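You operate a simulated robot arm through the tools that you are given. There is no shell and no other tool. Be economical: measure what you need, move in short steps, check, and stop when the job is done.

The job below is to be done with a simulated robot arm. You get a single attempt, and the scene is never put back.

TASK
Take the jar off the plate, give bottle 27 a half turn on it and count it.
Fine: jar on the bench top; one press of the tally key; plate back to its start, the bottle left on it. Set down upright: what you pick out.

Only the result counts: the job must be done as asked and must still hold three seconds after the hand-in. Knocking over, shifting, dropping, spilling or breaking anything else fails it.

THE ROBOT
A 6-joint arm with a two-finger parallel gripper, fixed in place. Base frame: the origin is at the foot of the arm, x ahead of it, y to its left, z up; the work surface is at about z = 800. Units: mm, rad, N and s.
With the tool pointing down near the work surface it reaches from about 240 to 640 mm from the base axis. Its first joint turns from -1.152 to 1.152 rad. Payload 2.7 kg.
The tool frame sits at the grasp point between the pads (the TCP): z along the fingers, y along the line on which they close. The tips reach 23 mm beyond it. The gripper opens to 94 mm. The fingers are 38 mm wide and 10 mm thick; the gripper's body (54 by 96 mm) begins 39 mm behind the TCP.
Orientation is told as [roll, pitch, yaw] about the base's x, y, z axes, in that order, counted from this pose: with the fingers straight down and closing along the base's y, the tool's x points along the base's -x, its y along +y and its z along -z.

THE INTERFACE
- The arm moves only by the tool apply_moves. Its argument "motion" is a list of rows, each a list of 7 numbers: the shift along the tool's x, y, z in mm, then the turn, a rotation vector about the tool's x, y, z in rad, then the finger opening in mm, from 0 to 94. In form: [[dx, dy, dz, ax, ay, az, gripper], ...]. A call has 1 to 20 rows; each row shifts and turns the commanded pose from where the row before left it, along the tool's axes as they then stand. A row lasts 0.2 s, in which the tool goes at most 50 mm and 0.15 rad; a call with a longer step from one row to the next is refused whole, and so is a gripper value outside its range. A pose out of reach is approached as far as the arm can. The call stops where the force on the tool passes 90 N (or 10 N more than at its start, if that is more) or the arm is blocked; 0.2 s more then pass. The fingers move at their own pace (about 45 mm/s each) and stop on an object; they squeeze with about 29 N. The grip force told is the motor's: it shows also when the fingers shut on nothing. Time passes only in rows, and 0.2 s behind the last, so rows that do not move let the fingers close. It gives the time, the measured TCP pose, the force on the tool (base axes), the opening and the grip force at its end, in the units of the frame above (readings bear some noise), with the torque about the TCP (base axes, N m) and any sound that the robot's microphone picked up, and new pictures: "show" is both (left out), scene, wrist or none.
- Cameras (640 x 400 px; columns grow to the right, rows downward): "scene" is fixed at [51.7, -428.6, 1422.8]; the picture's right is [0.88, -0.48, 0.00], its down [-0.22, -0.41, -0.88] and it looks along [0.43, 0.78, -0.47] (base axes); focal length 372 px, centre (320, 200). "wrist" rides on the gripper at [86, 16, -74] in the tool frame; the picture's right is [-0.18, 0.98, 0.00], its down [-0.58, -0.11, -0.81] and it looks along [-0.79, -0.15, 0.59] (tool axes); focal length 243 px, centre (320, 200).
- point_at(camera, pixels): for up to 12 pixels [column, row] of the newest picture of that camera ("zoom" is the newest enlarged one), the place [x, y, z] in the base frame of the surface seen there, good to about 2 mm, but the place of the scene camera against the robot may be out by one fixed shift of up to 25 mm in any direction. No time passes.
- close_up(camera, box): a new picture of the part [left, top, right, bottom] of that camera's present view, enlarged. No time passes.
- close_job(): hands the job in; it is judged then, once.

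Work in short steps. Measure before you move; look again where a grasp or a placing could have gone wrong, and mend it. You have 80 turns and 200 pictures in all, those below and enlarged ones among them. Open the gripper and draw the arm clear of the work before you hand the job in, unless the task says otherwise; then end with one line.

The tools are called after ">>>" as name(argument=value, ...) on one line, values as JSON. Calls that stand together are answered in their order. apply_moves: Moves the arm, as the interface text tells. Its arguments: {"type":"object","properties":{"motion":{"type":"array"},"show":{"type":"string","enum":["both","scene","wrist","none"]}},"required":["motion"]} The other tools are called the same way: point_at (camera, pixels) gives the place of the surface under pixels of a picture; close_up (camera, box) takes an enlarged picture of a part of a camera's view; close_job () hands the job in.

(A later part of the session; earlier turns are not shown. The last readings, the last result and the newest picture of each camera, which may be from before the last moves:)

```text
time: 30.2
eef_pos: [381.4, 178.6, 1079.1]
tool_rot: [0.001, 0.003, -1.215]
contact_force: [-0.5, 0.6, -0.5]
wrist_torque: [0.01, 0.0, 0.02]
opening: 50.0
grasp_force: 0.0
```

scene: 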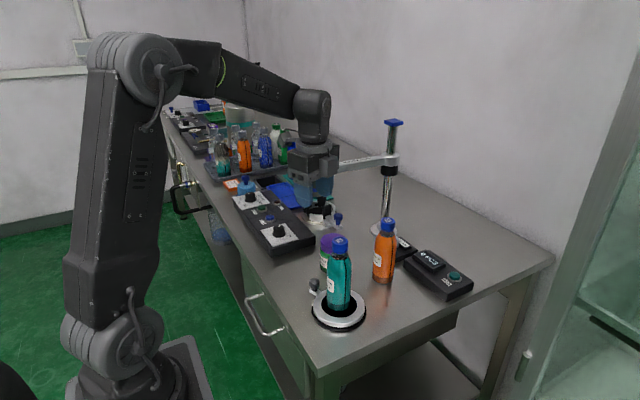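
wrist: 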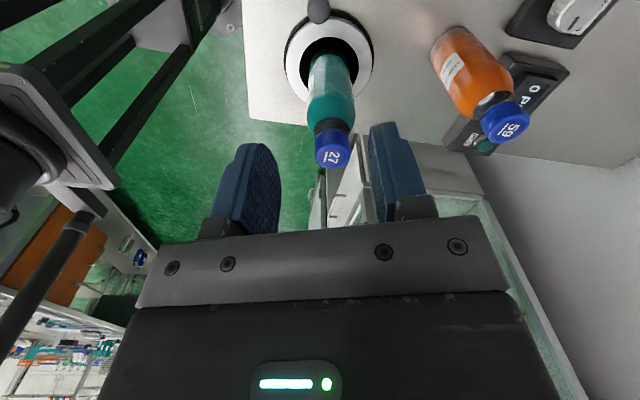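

The knob is at wrist (318,10), nicely aligned. I measure the knob and ring in this view.

>>> close_up(camera="wrist", box=[270, 0, 390, 100])

>>> point_at(camera="wrist", pixels=[[318, 9], [309, 10], [328, 10], [318, 4], [318, 17], [333, 158], [330, 22], [287, 60], [372, 60]])

```text
4.00 times, centred on (330, 50) of wrist
```

zoom: 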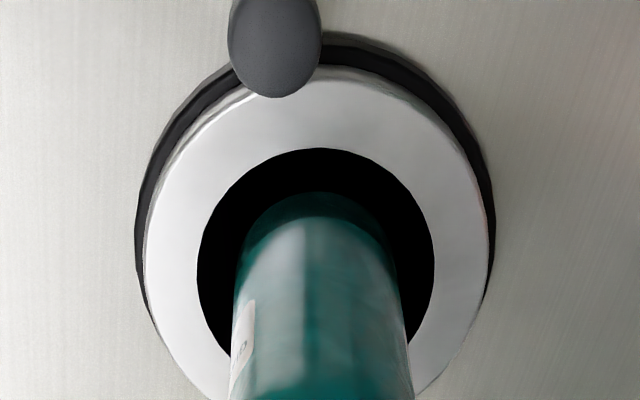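

```text
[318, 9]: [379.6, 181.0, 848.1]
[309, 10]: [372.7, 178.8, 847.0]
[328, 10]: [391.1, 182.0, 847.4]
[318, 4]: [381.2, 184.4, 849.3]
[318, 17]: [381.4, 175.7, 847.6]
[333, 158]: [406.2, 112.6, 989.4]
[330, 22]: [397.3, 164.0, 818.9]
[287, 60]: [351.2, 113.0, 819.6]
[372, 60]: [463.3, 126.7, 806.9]
```

Knob centre ≈(381,180.5), top z 848, and the cap confirms the plate axis ≈(405,113). I descend partway, offset 6 mm outward for extra clearance from the bottle.

>>> apply_moves(motion=[[8, 0, 0, 0, 0, 0, 50], [0, 0, 40, 0, 0, 0, 50], [0, 0, 40, 0, 0, 0, 50], [0, 0, 40, 0, 0, 0, 50], [0, 0, 40, 0, 0, 0, 50], [0, 0, 20, 0, 0, 0, 50], [0, 0, 0, 0, 0, 0, 50]])

```text
time: 31.8
eef_pos: [375.6, 184.9, 899.3]
tool_rot: [0.001, 0.001, -1.214]
contact_force: [0.8, 0.8, -0.1]
wrist_torque: [-0.01, 0.0, -0.02]
opening: 49.9
grasp_force: 0.1
```

scene: 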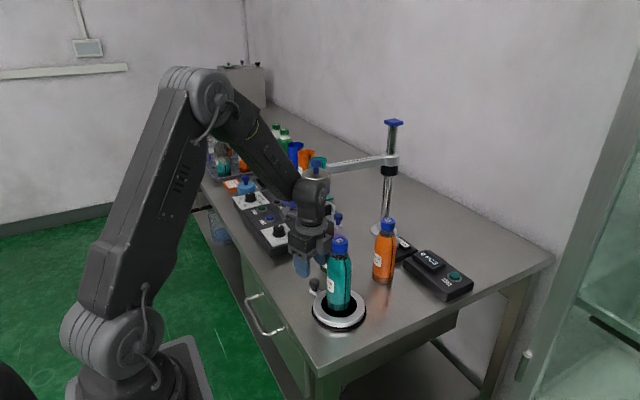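
wrist: 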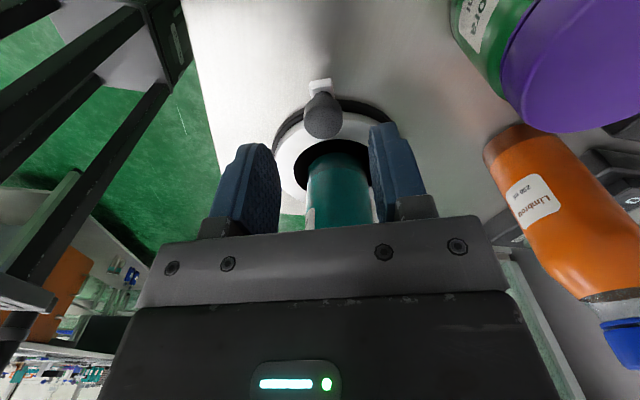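

Clear so far. I check the knob against the finger line in this view.

>>> point_at(camera="wrist", pixels=[[305, 115], [342, 115], [323, 97], [323, 135], [323, 112]])

>>> close_up(camera="scene", box=[260, 160, 400, 340])

```text
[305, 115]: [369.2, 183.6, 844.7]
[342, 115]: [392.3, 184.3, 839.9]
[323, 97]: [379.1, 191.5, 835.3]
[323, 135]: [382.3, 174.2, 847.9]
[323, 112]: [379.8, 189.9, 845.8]
```

```text
2.22 times, centred on (330, 250) of scene
```

zoom: 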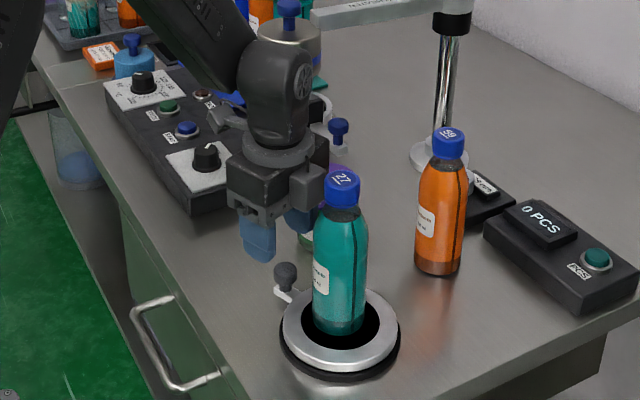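

The knob is ~4 mm off along the closing line; I correct by +3.5 mm and descend to z≈849.

>>> apply_moves(motion=[[0, 3.5, 0, 0, 0, 0, 50], [0, 0, 20, 0, 0, 0, 50], [0, 0, 20, 0, 0, 0, 50], [0, 0, 10, 0, 0, 0, 50], [0, 0, 0, 0, 0, 0, 50]])

>>> close_up(camera="scene", box=[260, 160, 400, 340])

```text
time: 33.0
eef_pos: [380.0, 187.9, 850.0]
tool_rot: [0.001, 0.003, -1.212]
contact_force: [-0.6, -0.1, 0.4]
wrist_torque: [-0.01, -0.02, 0.03]
opening: 50.2
grasp_force: 0.1
```

scene: 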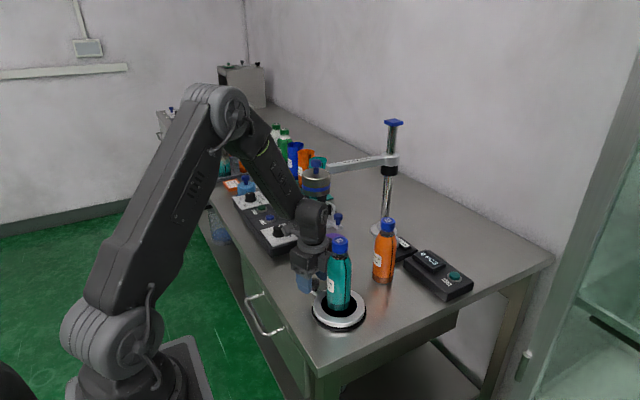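
wrist: 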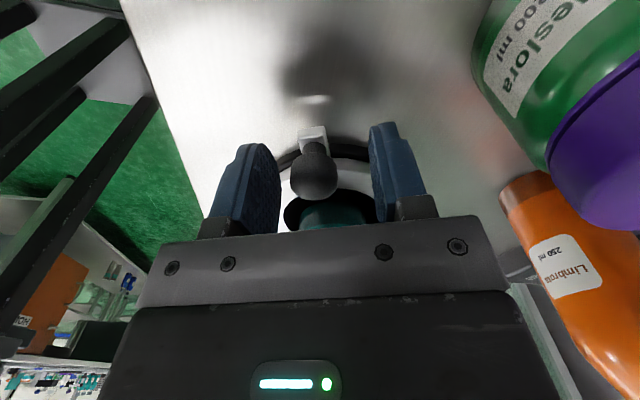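

```text
2.22 times, centred on (330, 250) of scene
```

zoom: 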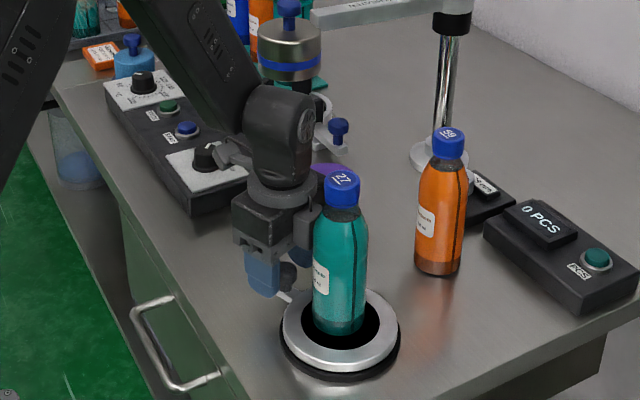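

The knob is between the fingers at (315,172). I close on it gently.

>>> apply_moves(motion=[[0, -1.5, 0, 0, 0, 0, 35], [0, 0, 0, 0, 0, 0, 15], [0, 0, 0, 0, 0, 0, 0], [0, 0, 0, 0, 0, 0, 0], [0, 0, 0, 0, 0, 0, 0]], show="wrist")

```text
time: 34.2
eef_pos: [377.1, 185.7, 848.5]
tool_rot: [-0.006, 0.0, -1.214]
contact_force: [-23.3, -6.9, 4.5]
wrist_torque: [0.02, -0.35, -0.44]
opening: 25.2
grasp_force: 44.9
```

wrist: 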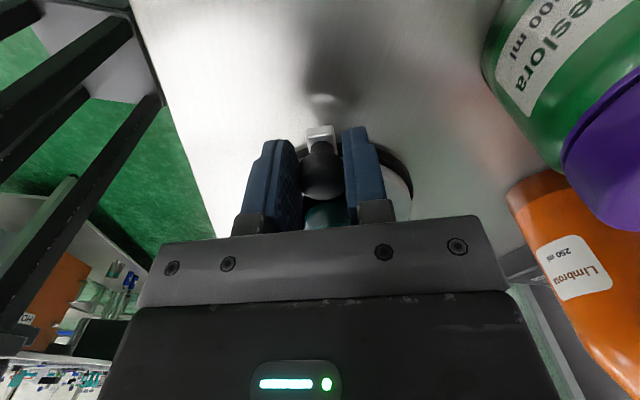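

Left finger presses the knob with ~24 N while the other isn't settled, so I'm off-centre. I shift −2.5 mm along tool y to centre on it.

>>> apply_moves(motion=[[0, -1, 0, 0, 0, 0, 0], [0, -1, 0, 0, 0, 0, 0], [0, -0.5, 0, 0, 0, 0, 0], [0, 0, 0, 0, 0, 0, 0]], show="wrist")

```text
time: 35.2
eef_pos: [378.1, 186.4, 848.8]
tool_rot: [0.0, 0.0, -1.213]
contact_force: [-14.8, 4.2, -15.6]
wrist_torque: [0.34, -0.29, 0.16]
opening: 24.7
grasp_force: 45.3
```

wrist: 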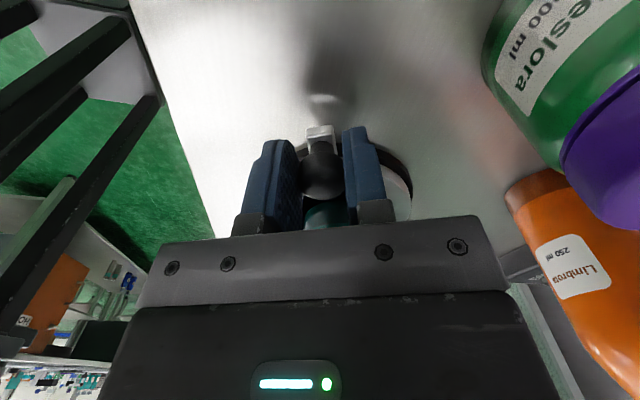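

Now gripped (24.7 mm, 45 N). I try a small turn counter-clockwise (knob toward −x, tool −y) of 0.1 rad about the plate axis, with R≈77 mm at the TCP.

>>> apply_moves(motion=[[-0.1, -3.85, 0, 0, 0, -0.05, 0], [-0.1, -3.85, 0, 0, 0, -0.05, 0], [0, 0, 0, 0, 0, 0, 0]])

```text
time: 36.0
eef_pos: [371.0, 184.0, 848.9]
tool_rot: [0.002, 0.002, -1.114]
contact_force: [-5.9, 3.6, -12.3]
wrist_torque: [0.51, 0.89, -0.26]
opening: 24.7
grasp_force: 44.9
```

scene: 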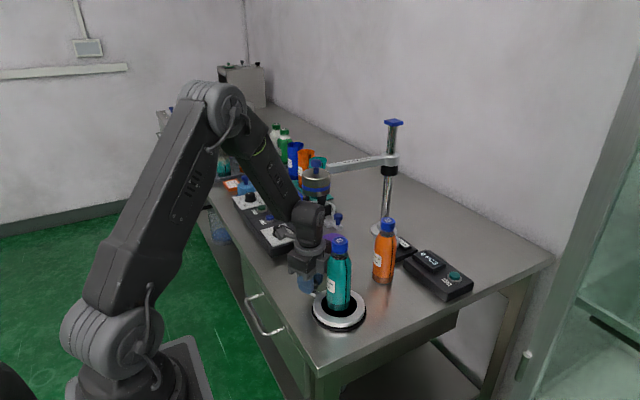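
wrist: 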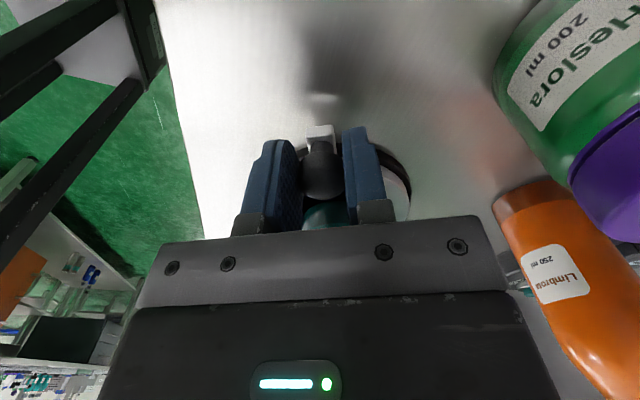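

It turns freely with small forces. I continue 0.6 rad counter-clockwise, easing down 1 mm to relieve the −12 N vertical load.

>>> apply_moves(motion=[[-0.38, -7.7, 0.5, 0, 0, -0.1, 0], [-0.38, -7.7, 0.5, 0, 0, -0.1, 0], [-0.38, -7.7, 0, 0, 0, -0.1, 0], [-0.38, -7.7, 0, 0, 0, -0.1, 0], [-0.38, -7.7, 0, 0, 0, -0.1, 0], [-0.38, -7.7, 0, 0, 0, -0.1, 0], [0, 0, 0, 0, 0, 0, 0]])

>>> close_up(camera="scene", box=[260, 160, 400, 340])

```text
time: 37.6
eef_pos: [336.7, 152.6, 848.9]
tool_rot: [0.001, -0.001, -0.513]
contact_force: [-9.3, 2.2, 23.2]
wrist_torque: [-0.16, 0.8, -0.23]
opening: 24.7
grasp_force: 45.0
```

scene: 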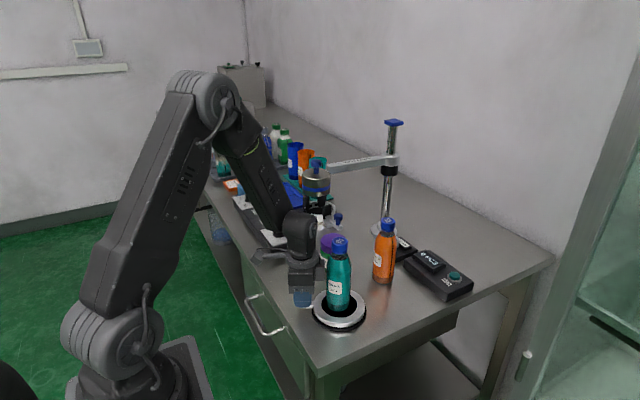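
wrist: 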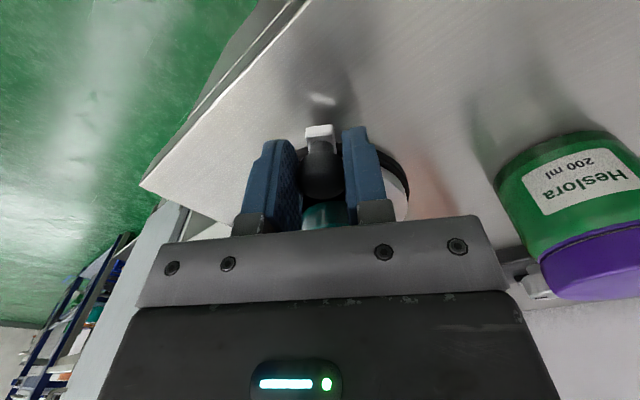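

```text
2.22 times, centred on (330, 250) of scene
```

zoom: 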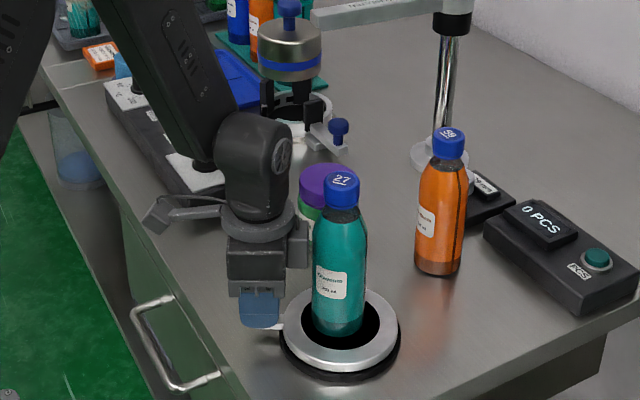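

The plate turns with the bottle (label rotated). I raise 0.7 mm to relieve +23 N and continue 0.8 rad.

>>> apply_moves(motion=[[-0.38, -7.7, -0.7, 0, 0, -0.1, 0], [-0.38, -7.7, 0, 0, 0, -0.1, 0], [-0.38, -7.7, 0, 0, 0, -0.1, 0], [-0.38, -7.7, 0, 0, 0, -0.1, 0], [-0.38, -7.7, 0, 0, 0, -0.1, 0], [-0.38, -7.7, 0, 0, 0, -0.1, 0], [-0.38, -7.7, 0, 0, 0, -0.1, 0], [-0.38, -7.7, 0, 0, 0, -0.1, 0], [0, 0, 0, 0, 0, 0, 0]])

```text
time: 39.6
eef_pos: [328.3, 90.8, 848.7]
tool_rot: [0.001, 0.009, 0.286]
contact_force: [-19.7, -7.9, 11.5]
wrist_torque: [0.19, 0.96, -0.13]
opening: 24.9
grasp_force: 45.4
```

scene: 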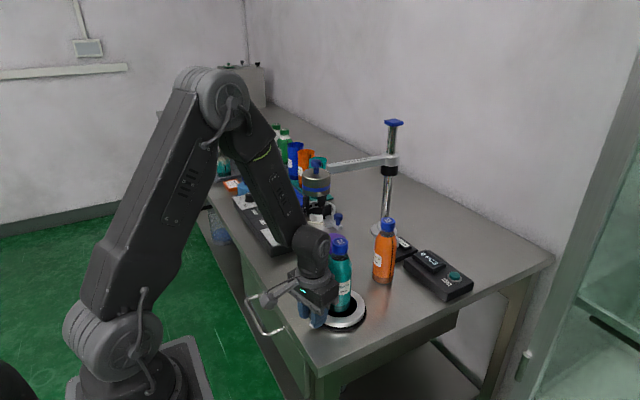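
wrist: 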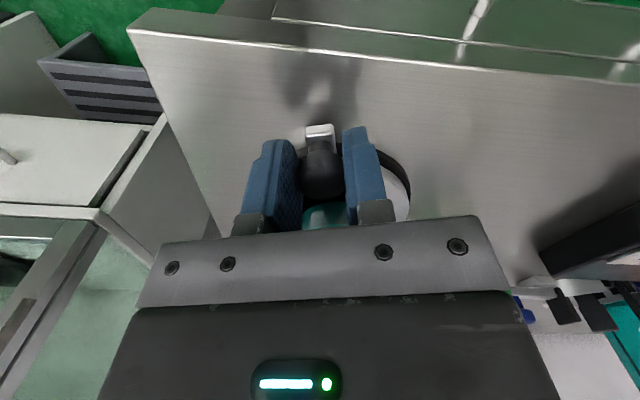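

Going well; ~20 N radial load suggests slightly too small a radius, so I ease outward and continue 0.8 rad.

>>> apply_moves(motion=[[0.3, -7.8, 0, 0, 0, -0.1, 0], [-0.2, -7.8, 0, 0, 0, -0.1, 0], [-0.38, -7.8, 0, 0, 0, -0.1, 0], [-0.38, -7.8, 0, 0, 0, -0.1, 0], [-0.38, -7.8, 0, 0, 0, -0.1, 0], [-0.38, -7.8, 0, 0, 0, -0.1, 0], [-0.38, -7.8, 0, 0, 0, -0.1, 0], [-0.38, -7.8, 0, 0, 0, -0.1, 0], [0, 0, 0, 0, 0, 0, 0]])

```text
time: 41.6
eef_pos: [365.0, 42.2, 847.2]
tool_rot: [0.008, 0.007, 1.085]
contact_force: [-19.6, -34.7, 3.5]
wrist_torque: [-0.75, -0.38, 0.05]
opening: 25.0
grasp_force: 44.7
```

scene: 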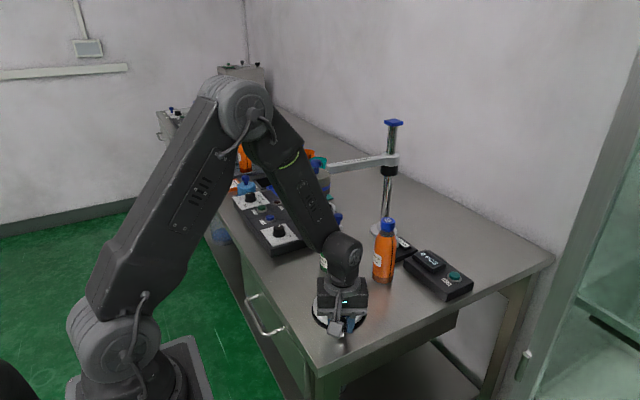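
wrist: 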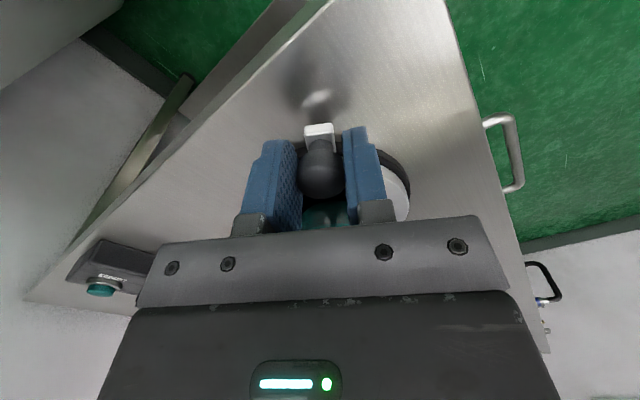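

Outward radial load is 40 N, so I move outward 2 mm first, then continue carefully 0.5 rad.

>>> apply_moves(motion=[[1.2, 0, 0, 0, 0, 0, 0], [1, 0, 0, 0, 0, 0, 0], [-0.2, -7.9, 0, 0, 0, -0.1, 0], [-0.2, -7.9, 0, 0, 0, -0.1, 0], [-0.2, -7.9, 0, 0, 0, -0.1, 0], [-0.2, -7.9, 0, 0, 0, -0.1, 0], [-0.2, -7.9, 0, 0, 0, -0.1, 0], [0, 0, 0, 0, 0, 0, 0]])

```text
time: 43.4
eef_pos: [404.7, 31.8, 848.2]
tool_rot: [0.002, -0.002, 1.59]
contact_force: [0.0, -18.6, -33.9]
wrist_torque: [0.01, -0.57, 0.08]
opening: 24.9
grasp_force: 45.1
```

scene: 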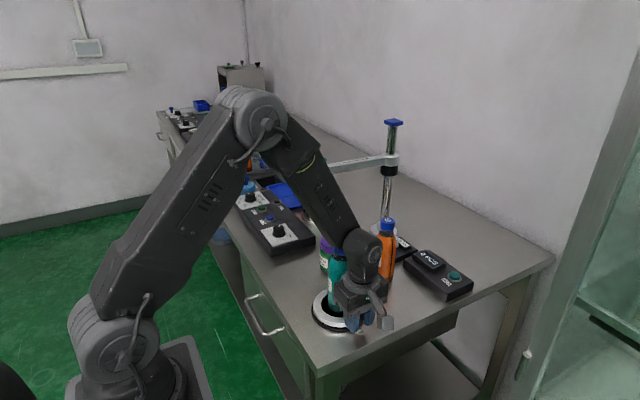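
wrist: 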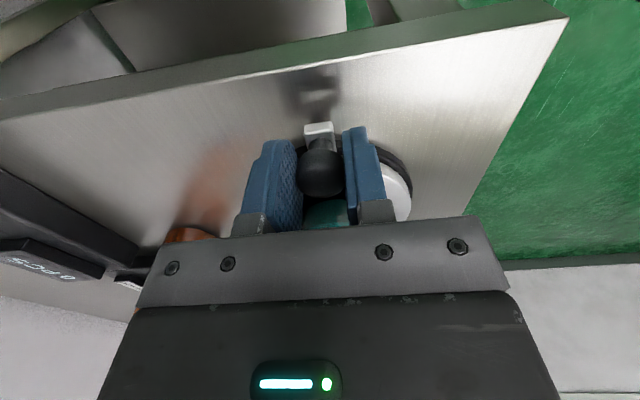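

2.80 rad done. I relax (down 1.5 mm, out 0.7 mm) and turn the last 0.34 rad.

>>> apply_moves(motion=[[0.7, 0, 0.8, 0, 0, 0, 0], [0, 0, 0.7, 0, 0, 0, 0], [-0.2, -6.7, 0, 0, 0, -0.085, 0], [-0.2, -6.7, 0, 0, 0, -0.085, 0], [-0.2, -6.7, 0, 0, 0, -0.085, 0], [-0.2, -6.7, 0, 0, 0, -0.085, 0], [0, 0, 0, 0, 0, 0, 0]])

>>> close_up(camera="scene", box=[280, 210, 420, 340])

```text
time: 45.0
eef_pos: [431.2, 37.8, 847.6]
tool_rot: [-0.002, -0.005, 1.924]
contact_force: [-2.6, 4.8, 2.4]
wrist_torque: [0.74, 0.75, -0.41]
opening: 24.6
grasp_force: 45.0
```

scene: 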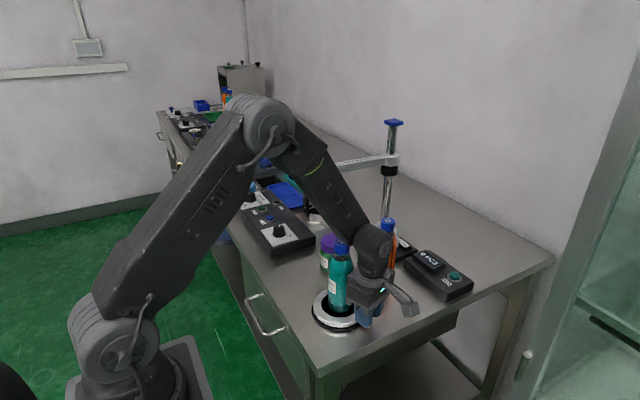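
wrist: 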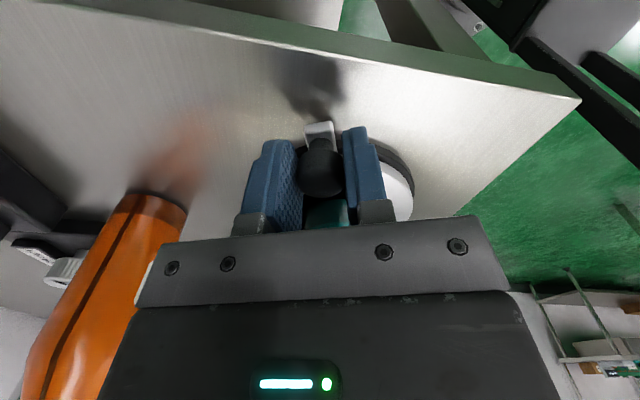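

```text
3.08 times, centred on (350, 275) of scene
```

zoom: 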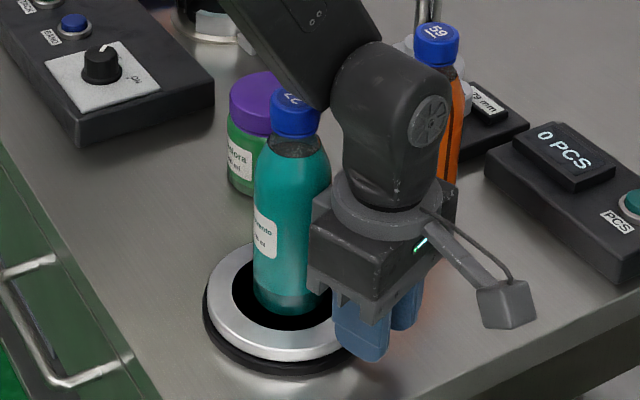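

The yaw reached +1.924 (3.14 rad turned), but the bottle's label seems to face left, which suggests it slipped relative to the plate. I check the bottle's position and clearance to the arm.

>>> close_up(camera="scene", box=[310, 225, 380, 285])

>>> point_at(camera="scene", pixels=[[338, 242], [332, 244], [349, 241], [325, 280], [345, 280], [352, 290], [336, 312], [360, 250]])

```text
6.67 times, centred on (345, 255) of scene
```

zoom: 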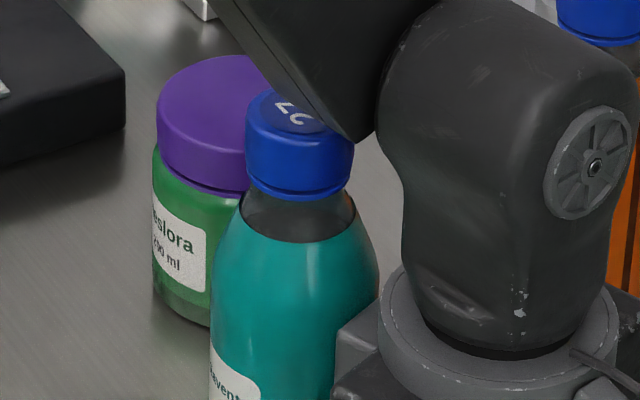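

```text
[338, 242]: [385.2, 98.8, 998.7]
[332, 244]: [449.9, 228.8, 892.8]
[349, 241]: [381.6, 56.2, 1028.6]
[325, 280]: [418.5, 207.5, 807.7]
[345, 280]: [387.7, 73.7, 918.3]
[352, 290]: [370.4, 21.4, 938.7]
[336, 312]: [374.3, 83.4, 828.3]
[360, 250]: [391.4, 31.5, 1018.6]
```

The "27" on the cap now reads upside-down, so the bottle did turn half with the plate (labels are evidently on both sides), and it stands upright. I open and lift straight up, clear of the bottle.

>>> apply_moves(motion=[[0, 0, 0, 0, 0, 0, 40], [0, 0, 0, 0, 0, 0, 50], [0, 0, 0, 0, 0, 0, 50], [0, 0, -20, 0, 0, 0, 50], [0, 0, -40, 0, 0, 0, 50], [0, 0, -45, 0, 0, 0, 50], [0, 0, -45, 0, 0, 0, 50], [0, 0, -45, 0, 0, 0, 50], [0, 0, -35, 0, 0, 0, 50], [0, 0, 0, 0, 0, 0, 50]])

>>> close_up(camera="scene", box=[290, 230, 390, 335])

```text
time: 47.2
eef_pos: [431.6, 32.5, 1075.3]
tool_rot: [-0.001, -0.002, 1.927]
contact_force: [0.2, 0.0, -0.1]
wrist_torque: [-0.03, -0.01, -0.02]
opening: 49.8
grasp_force: 0.1
```

scene: 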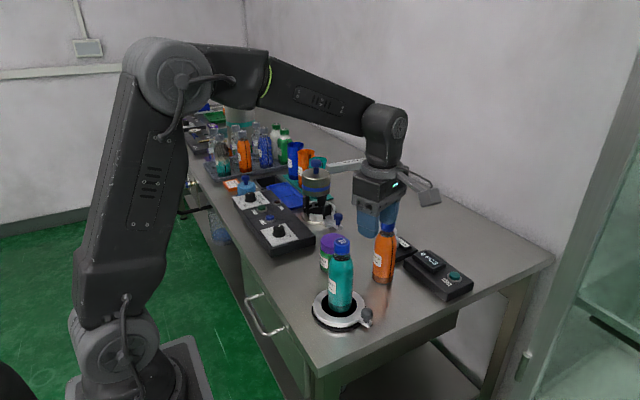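
wrist: 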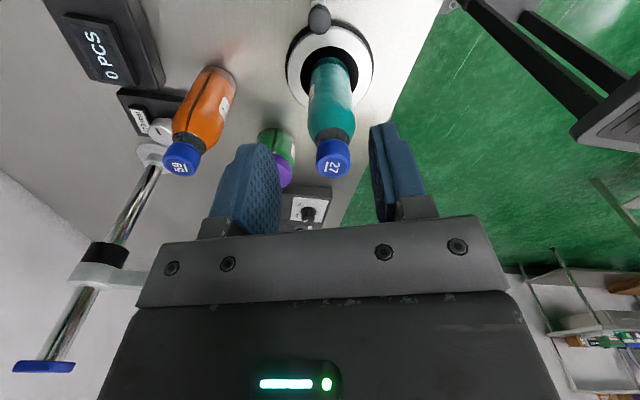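

```text
3.81 times, centred on (340, 282) of scene
```

zoom: 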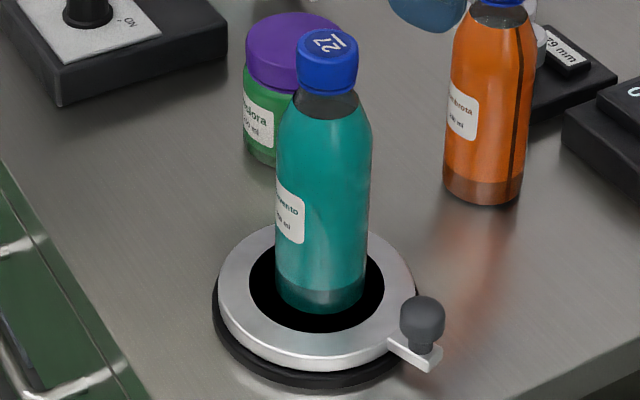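

The knob is now on the opposite side and the bottle upright. I measure the knob and bottle to confirm the angle.

>>> point_at(camera="wrist", pixels=[[320, 18], [310, 19], [331, 19], [319, 9], [320, 30], [334, 165]])

>>> point_at(camera="zoom", pixels=[[422, 310], [405, 318], [440, 318], [327, 47], [297, 55], [357, 55], [319, 305], [428, 365]])

```text
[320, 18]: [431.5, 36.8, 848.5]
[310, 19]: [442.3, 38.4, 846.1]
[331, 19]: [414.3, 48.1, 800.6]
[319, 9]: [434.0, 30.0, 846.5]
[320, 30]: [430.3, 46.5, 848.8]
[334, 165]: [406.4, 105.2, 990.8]
```

```text
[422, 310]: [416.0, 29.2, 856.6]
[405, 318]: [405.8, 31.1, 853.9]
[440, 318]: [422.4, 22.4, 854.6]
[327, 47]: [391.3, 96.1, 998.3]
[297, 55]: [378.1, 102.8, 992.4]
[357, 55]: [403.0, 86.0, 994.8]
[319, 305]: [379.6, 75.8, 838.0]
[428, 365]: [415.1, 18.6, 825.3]
```

Knob moved symmetrically about axis ≈(406,109), so the half turn is good. Next I yaw the tool back to 0, close the fingers and move ahead to (560,44) at a safe height.

>>> apply_moves(motion=[[0, 0, 0, 0, 0, 0.148, 30], [0, 0, 0, 0, 0, 0.148, 10], [0, 0, 0, 0, 0, 0.148, 0], [0, 0, 0, 0, 0, 0.148, 0], [0, 0, 0, 0, 0, 0.148, 0], [0, 0, 0, 0, 0, 0.148, 0], [0, 0, 0, 0, 0, 0.148, 0], [0, 0, 0, 0, 0, 0.148, 0], [0, 0, 0, 0, 0, 0.148, 0], [0, 0, 0, 0, 0, 0.148, 0], [0, 0, 0, 0, 0, 0.148, 0], [0, 0, 0, 0, 0, 0.148, 0], [0, 0, 0, 0, 0, 0.148, 0], [-43, 4, 0, 0, 0, 0, 0], [-43, 4, 0, 0, 0, 0, 0], [-43, 3, 0, 0, 0, 0, 0], [0, 0, 0, 0, 0, 0, 0]])

```text
time: 50.8
eef_pos: [558.6, 46.4, 1080.2]
tool_rot: [0.002, 0.0, 0.002]
contact_force: [0.3, 0.1, 0.4]
wrist_torque: [0.03, -0.01, 0.0]
opening: 0.1
grasp_force: 29.0
```

scene: 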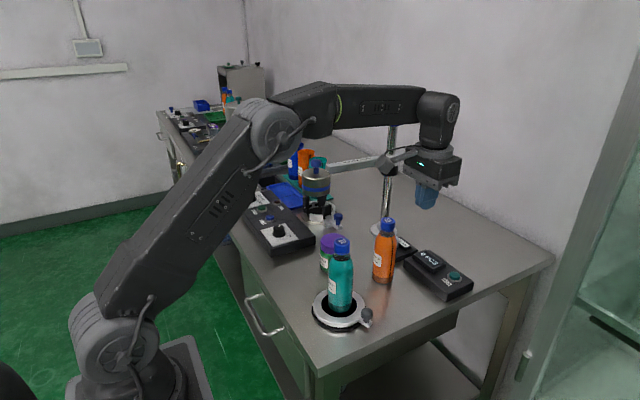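
wrist: 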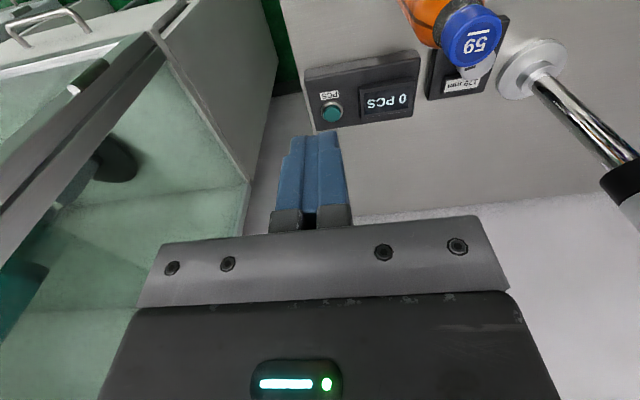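

Counter reads "0 PCS" and the key is at wrist (333,112). I measure the key, and tilt the tool forward by 0.6 rad.

>>> point_at(camera="wrist", pixels=[[333, 112], [324, 113], [341, 110], [332, 105], [333, 119], [350, 100], [390, 100], [321, 131]])

>>> apply_moves(motion=[[0, 0, 0, 0, -0.15, 0, 0], [0, 0, 0, 0, -0.15, 0, 0], [0, 0, 0, 0, -0.15, 0, 0], [0, 0, 0, 0, -0.15, 0, 0], [0, 0, 0, 0, 0, 0, 0]])

```text
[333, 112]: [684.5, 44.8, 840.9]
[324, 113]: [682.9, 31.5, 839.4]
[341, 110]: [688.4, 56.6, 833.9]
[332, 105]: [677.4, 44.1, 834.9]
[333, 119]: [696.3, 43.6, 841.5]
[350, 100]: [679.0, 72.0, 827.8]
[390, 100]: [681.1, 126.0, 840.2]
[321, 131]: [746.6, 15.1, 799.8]
```

```text
time: 52.0
eef_pos: [559.4, 47.9, 1079.1]
tool_rot: [0.002, -0.603, 0.002]
contact_force: [-0.3, -0.3, 0.3]
wrist_torque: [-0.01, 0.01, 0.01]
opening: 0.0
grasp_force: 29.4
```

scene: 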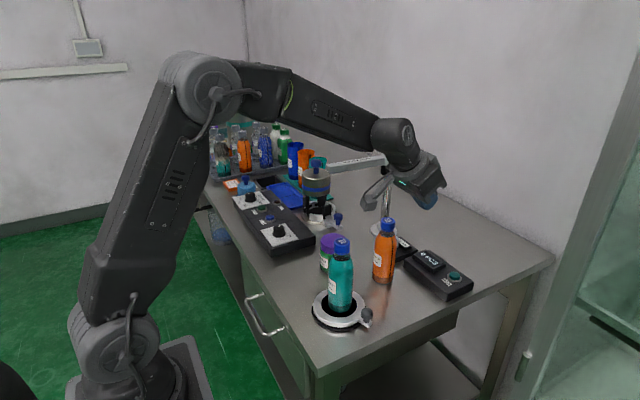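
wrist: 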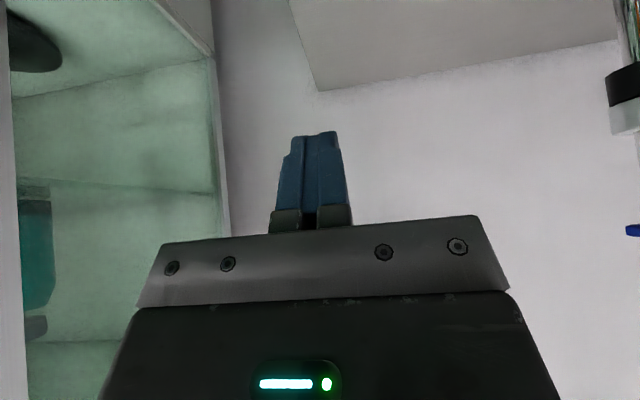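

The key top is at (685,44.5,841). The camera bracket now sits low behind the tool but clear of everything. I move along the tool axis to hover ~18 mm above the key.

>>> apply_moves(motion=[[0.4, -0.5, 38, 0, 0, 0, 0], [0.4, -0.5, 38, 0, 0, 0, 0], [0.4, -0.5, 38, 0, 0, 0, 0], [0.4, -0.5, 38, 0, 0, 0, 0], [0.4, -0.5, 38, 0, 0, 0, 0], [0.4, -0.5, 35, 0, 0, 0, 0], [0, 0, 0, 0, 0, 0, 0], [0, 0, 0, 0, 0, 0, 0]])

>>> close_up(camera="scene", box=[380, 190, 500, 310])

```text
time: 53.8
eef_pos: [686.7, 46.6, 889.0]
tool_rot: [0.002, -0.6, 0.002]
contact_force: [-0.3, 0.1, 0.1]
wrist_torque: [-0.03, 0.03, 0.0]
opening: 0.1
grasp_force: 29.1
```

scene: 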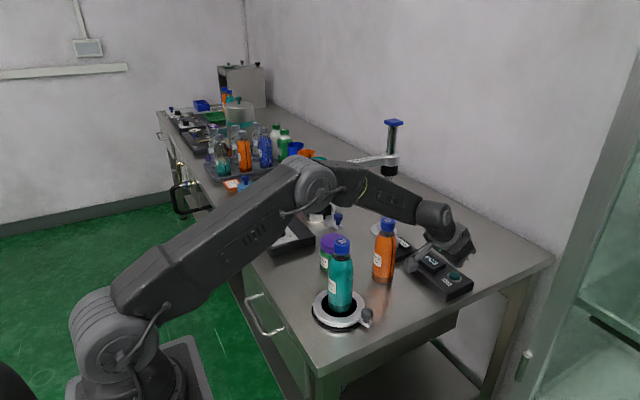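
wrist: 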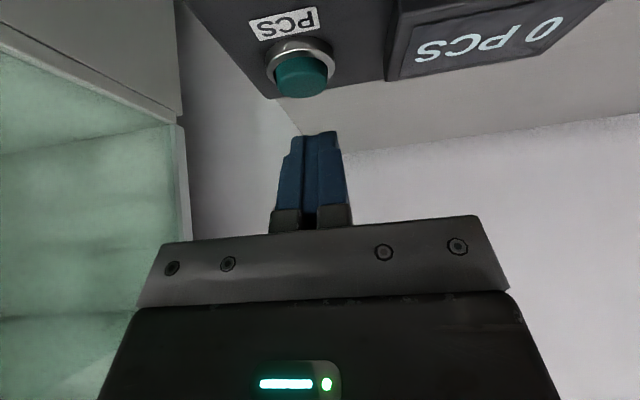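

```text
3.33 times, centred on (440, 250) of scene
```

zoom: 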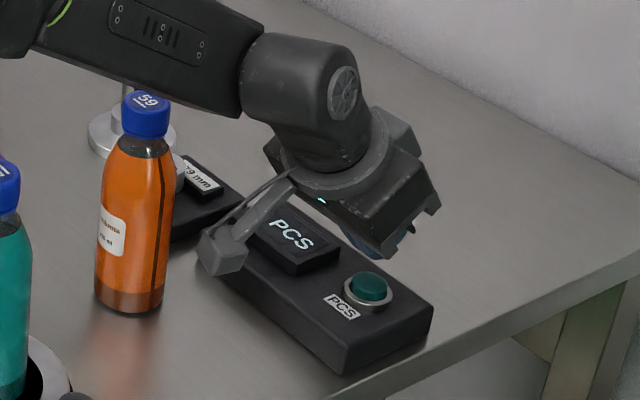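

Hovering at TCP z 889 over the key. I lower vertically 12 mm, then check for contact in small steps.

>>> apply_moves(motion=[[3.4, -1.5, 4.95, 0, 0, 0, 0], [3.4, 0, 4.95, 0, 0, 0, 0], [0, 0, 0, 0, 0, 0, 0]])

>>> close_up(camera="scene", box=[400, 220, 480, 300])

```text
time: 54.6
eef_pos: [685.9, 44.0, 877.5]
tool_rot: [0.001, -0.602, 0.0]
contact_force: [0.2, 0.0, 0.1]
wrist_torque: [-0.01, 0.0, 0.01]
opening: 0.0
grasp_force: 29.3
```

scene: 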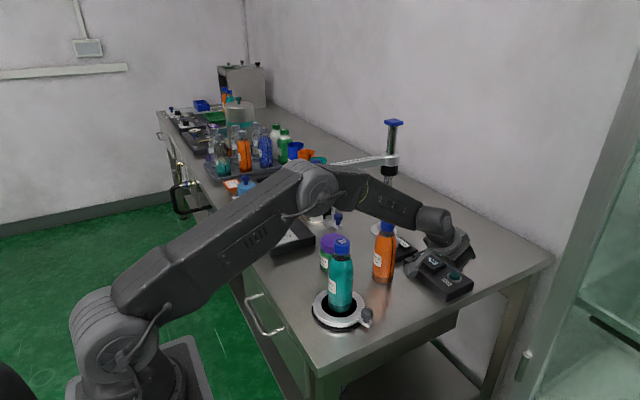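
wrist: 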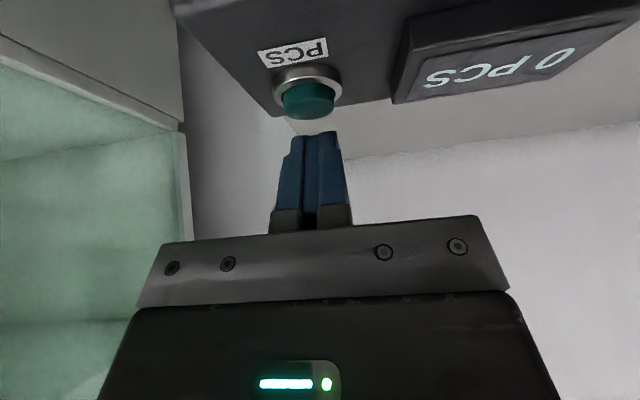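

```text
5.00 times, centred on (440, 260) of scene
```

zoom: 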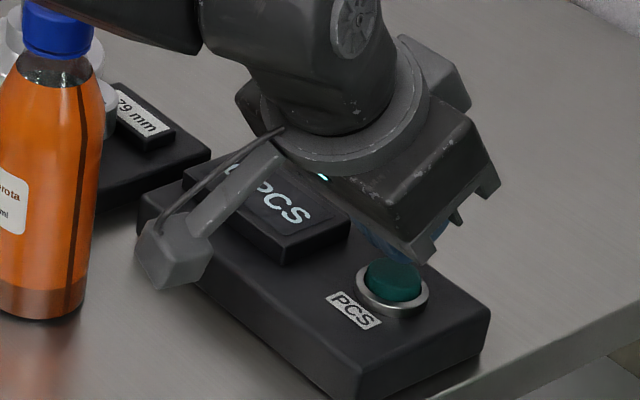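

No contact yet. I continue with 2 mm vertical steps.

>>> apply_moves(motion=[[1.13, 0, 1.65, 0, 0, 0, 0], [1.13, 0, 1.65, 0, 0, 0, 0], [0.56, 0, 0.83, 0, 0, 0, 0]], show="wrist")

```text
time: 55.4
eef_pos: [686.2, 43.5, 874.1]
tool_rot: [0.001, -0.602, 0.002]
contact_force: [-0.2, -0.2, -0.7]
wrist_torque: [-0.02, -0.02, -0.03]
opening: 0.0
grasp_force: 29.6
```

wrist: 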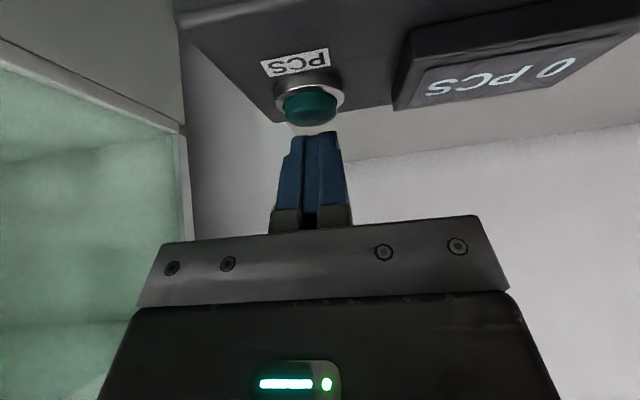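

In this upside-down view the fingertip edge (row 135) is ~4–5 mm above the key top (row 125). I lower another 4 mm.

>>> apply_moves(motion=[[1.13, -1, 1.65, 0, 0, 0, 0], [0.56, 0, 0.83, 0, 0, 0, 0], [0.56, 0, 0.83, 0, 0, 0, 0]], show="wrist")

```text
time: 56.2
eef_pos: [685.0, 41.1, 869.6]
tool_rot: [0.002, -0.6, 0.001]
contact_force: [-0.2, 0.3, 1.4]
wrist_torque: [0.02, -0.01, 0.02]
opening: 0.0
grasp_force: 28.7
```

wrist: 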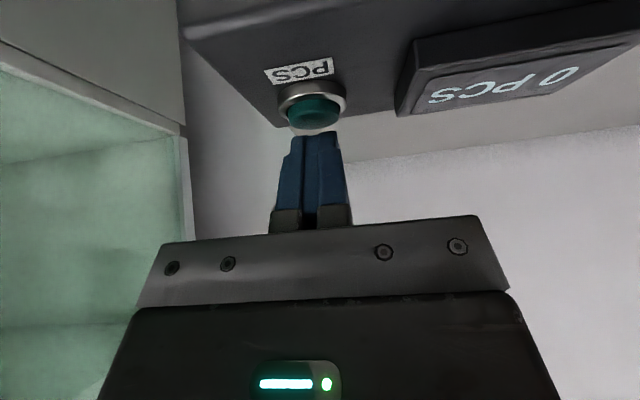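

Just starting to touch (+1.4 N), display still 0 PCS. I press down in 1 mm steps.

>>> apply_moves(motion=[[0.56, 0, 0.83, 0, 0, 0, 0], [0.56, 0, 0.83, 0, 0, 0, 0]], show="wrist")

```text
time: 56.8
eef_pos: [685.8, 43.3, 868.2]
tool_rot: [0.002, -0.6, 0.0]
contact_force: [-0.9, -1.0, 2.6]
wrist_torque: [-0.04, 0.01, 0.0]
opening: 0.1
grasp_force: 28.9
heard: click
```

wrist: 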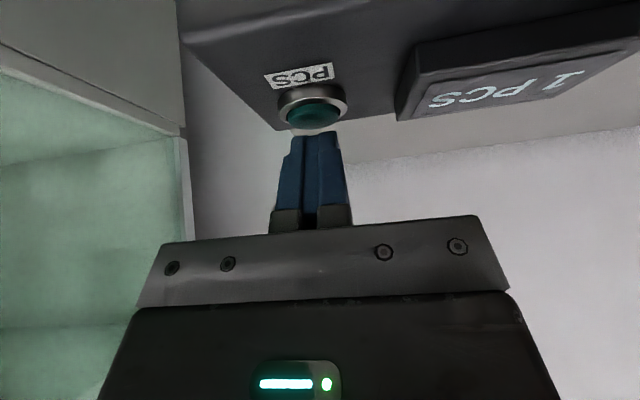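

A click was heard and the display reads "1 PCS". I retreat straight up, then back along the tool axis, and level the tool.

>>> apply_moves(motion=[[-11.3, 0, -16.5, 0, 0, 0, 0], [-11.3, 0, -16.5, 0, 0, 0, 0], [0, 0, -40, 0, 0, 0, 0], [0, 0, -40, 0, 0, 0, 0], [0, 0, -40, 0, 0, 0, 0], [0, 0, -40, 0, 0, 0, 0], [0, 0, -40, 0, 0, 0, 0], [0, 0, 0, 0, 0.15, 0, 0], [0, 0, 0, 0, 0.15, 0, 0], [0, 0, 0, 0, 0.15, 0, 0], [0, 0, 0, 0, 0.15, 0, 0], [0, 0, 0, 0, 0, 0, 0]])

```text
time: 59.4
eef_pos: [573.2, 42.3, 1072.1]
tool_rot: [0.002, 0.0, 0.003]
contact_force: [0.0, -0.4, -0.6]
wrist_torque: [0.0, -0.01, 0.0]
opening: 0.0
grasp_force: 28.7
```

scene: 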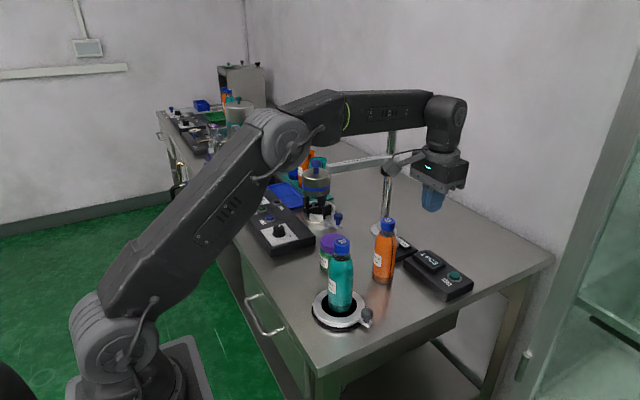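
wrist: 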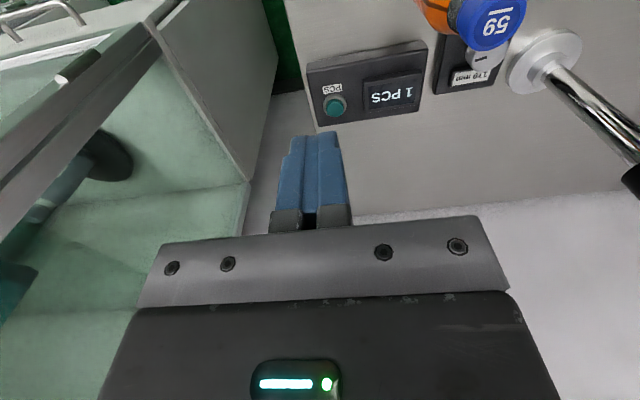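

Count registered once. Now I return to the exact pose above the crank knob (shift +141 x, −5.5 y, −5 z in tool axes) and yaw back to +1.924.

>>> apply_moves(motion=[[47, -2, -2, 0, 0, 0, 20], [47, -2, -2, 0, 0, 0, 40], [47.2, -1.5, -1, 0, 0, 0, 50], [0, 0, 0, 0, 0, -0.148, 50], [0, 0, 0, 0, 0, -0.148, 50], [0, 0, 0, 0, 0, -0.148, 50], [0, 0, 0, 0, 0, -0.148, 50], [0, 0, 0, 0, 0, -0.148, 50], [0, 0, 0, 0, 0, -0.148, 50], [0, 0, 0, 0, 0, -0.148, 50], [0, 0, 0, 0, 0, -0.148, 50], [0, 0, 0, 0, 0, -0.148, 50], [0, 0, 0, 0, 0, -0.148, 50], [0, 0, 0, 0, 0, -0.148, 50], [0, 0, 0, 0, 0, -0.148, 50], [0, 0, 0, 0, 0, -0.148, 50], [0, 0, 0, 0, 0, 0, 50]])

```text
time: 63.0
eef_pos: [431.3, 37.1, 1077.9]
tool_rot: [-0.002, -0.002, 1.929]
contact_force: [0.3, -0.2, 0.9]
wrist_torque: [0.03, 0.01, 0.0]
opening: 50.0
grasp_force: 0.1
```

scene: 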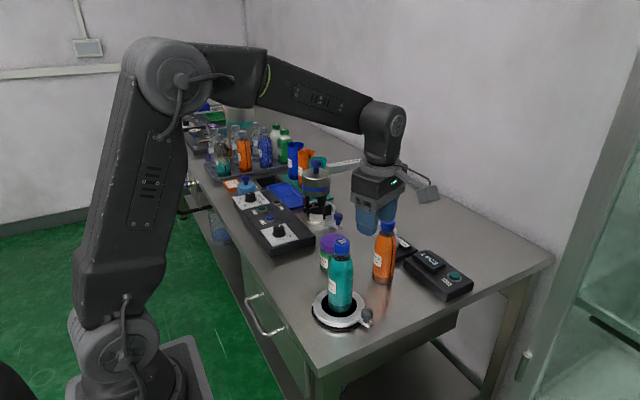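
wrist: 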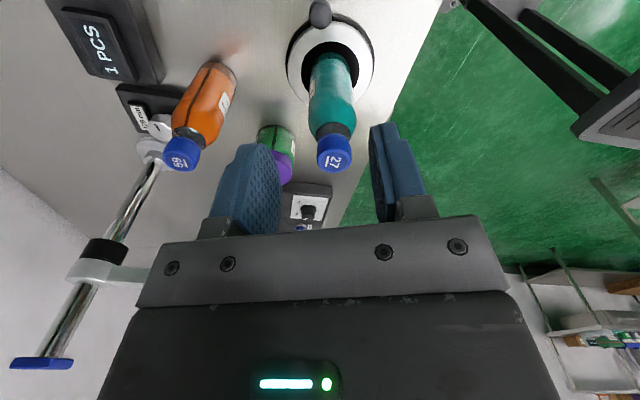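

Knob at wrist (320,12). Measured TCP y is 37 vs the earlier 32.5, so I add 3 mm outward for bottle clearance and descend partway.

>>> apply_moves(motion=[[3, 0, 0, 0, 0, 0, 50], [0, 0, 40, 0, 0, 0, 50], [0, 0, 40, 0, 0, 0, 50], [0, 0, 40, 0, 0, 0, 50], [0, 0, 40, 0, 0, 0, 50], [0, 0, 20, 0, 0, 0, 50], [0, 0, 0, 0, 0, 0, 50]])

>>> point_at(camera="wrist", pixels=[[305, 115], [342, 115], [323, 97], [323, 130]])

```text
time: 64.6
eef_pos: [432.9, 34.3, 899.0]
tool_rot: [-0.002, -0.001, 1.926]
contact_force: [0.1, -0.2, -0.1]
wrist_torque: [0.0, -0.02, 0.02]
opening: 49.9
grasp_force: 0.1
```

scene: 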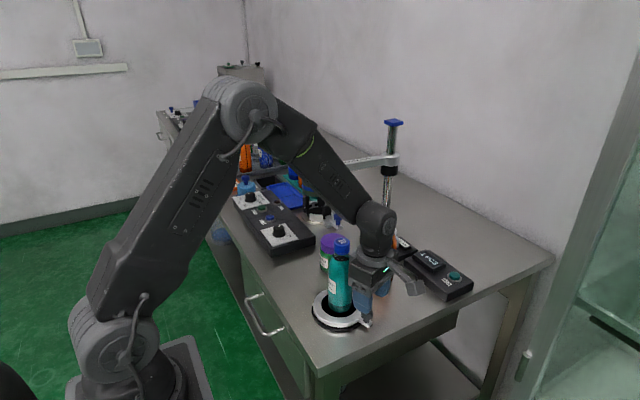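
wrist: 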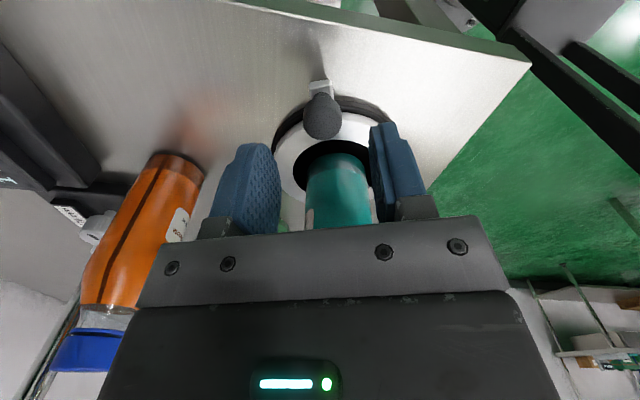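

```text
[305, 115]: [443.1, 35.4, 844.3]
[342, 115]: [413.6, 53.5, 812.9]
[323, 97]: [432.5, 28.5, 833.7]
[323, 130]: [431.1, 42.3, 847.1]
```

The knob sits just as in the first approach. I descend 50 mm and close on it.

>>> apply_moves(motion=[[0, 0, 20, 0, 0, 0, 50], [0, 0, 20, 0, 0, 0, 50], [0, 0, 10, 0, 0, 0, 50], [0, 0, 0, 0, 0, 0, 35], [0, 0, 0, 0, 0, 0, 15], [0, 0, 0, 0, 0, 0, 0], [0, 0, 0, 0, 0, 0, 0], [0, 0, 0, 0, 0, 0, 0]], show="wrist")

```text
time: 66.4
eef_pos: [432.5, 32.8, 848.2]
tool_rot: [0.001, -0.001, 1.926]
contact_force: [2.5, -1.4, -5.1]
wrist_torque: [-0.39, 0.34, -0.25]
opening: 24.8
grasp_force: 44.5
```

wrist: 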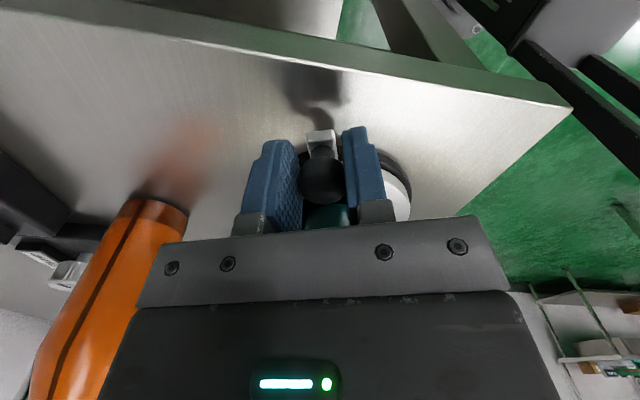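

Gripped cleanly with low forces. With axis (406,109) the TCP radius is ≈80 mm, so I turn back clockwise 0.8 rad (dy +8, az +0.1 per row).

>>> apply_moves(motion=[[-0.4, 8, 0, 0, 0, 0.1, 0], [-0.4, 8, 0, 0, 0, 0.1, 0], [-0.4, 8, 0, 0, 0, 0.1, 0], [-0.4, 8, 0, 0, 0, 0.1, 0], [-0.4, 8, 0, 0, 0, 0.1, 0], [-0.4, 8, 0, 0, 0, 0.1, 0], [-0.4, 8, 0, 0, 0, 0.1, 0], [-0.4, 8, 0, 0, 0, 0.1, 0], [0, 0, 0, 0, 0, 0, 0]])

```text
time: 68.4
eef_pos: [369.2, 36.0, 848.1]
tool_rot: [0.001, 0.0, 1.125]
contact_force: [-6.1, -3.7, -8.6]
wrist_torque: [0.52, -0.7, 0.28]
opening: 24.8
grasp_force: 45.3
```

scene: 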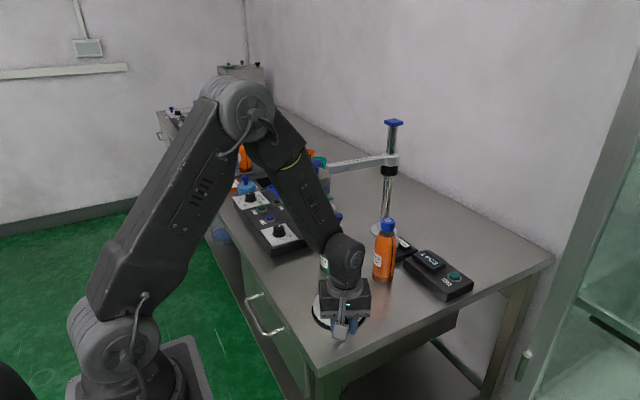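
wrist: 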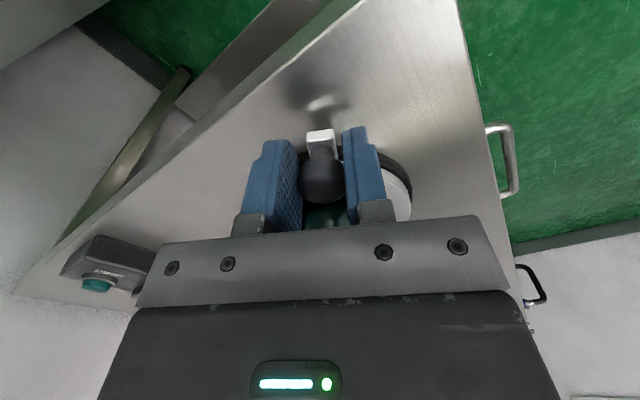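

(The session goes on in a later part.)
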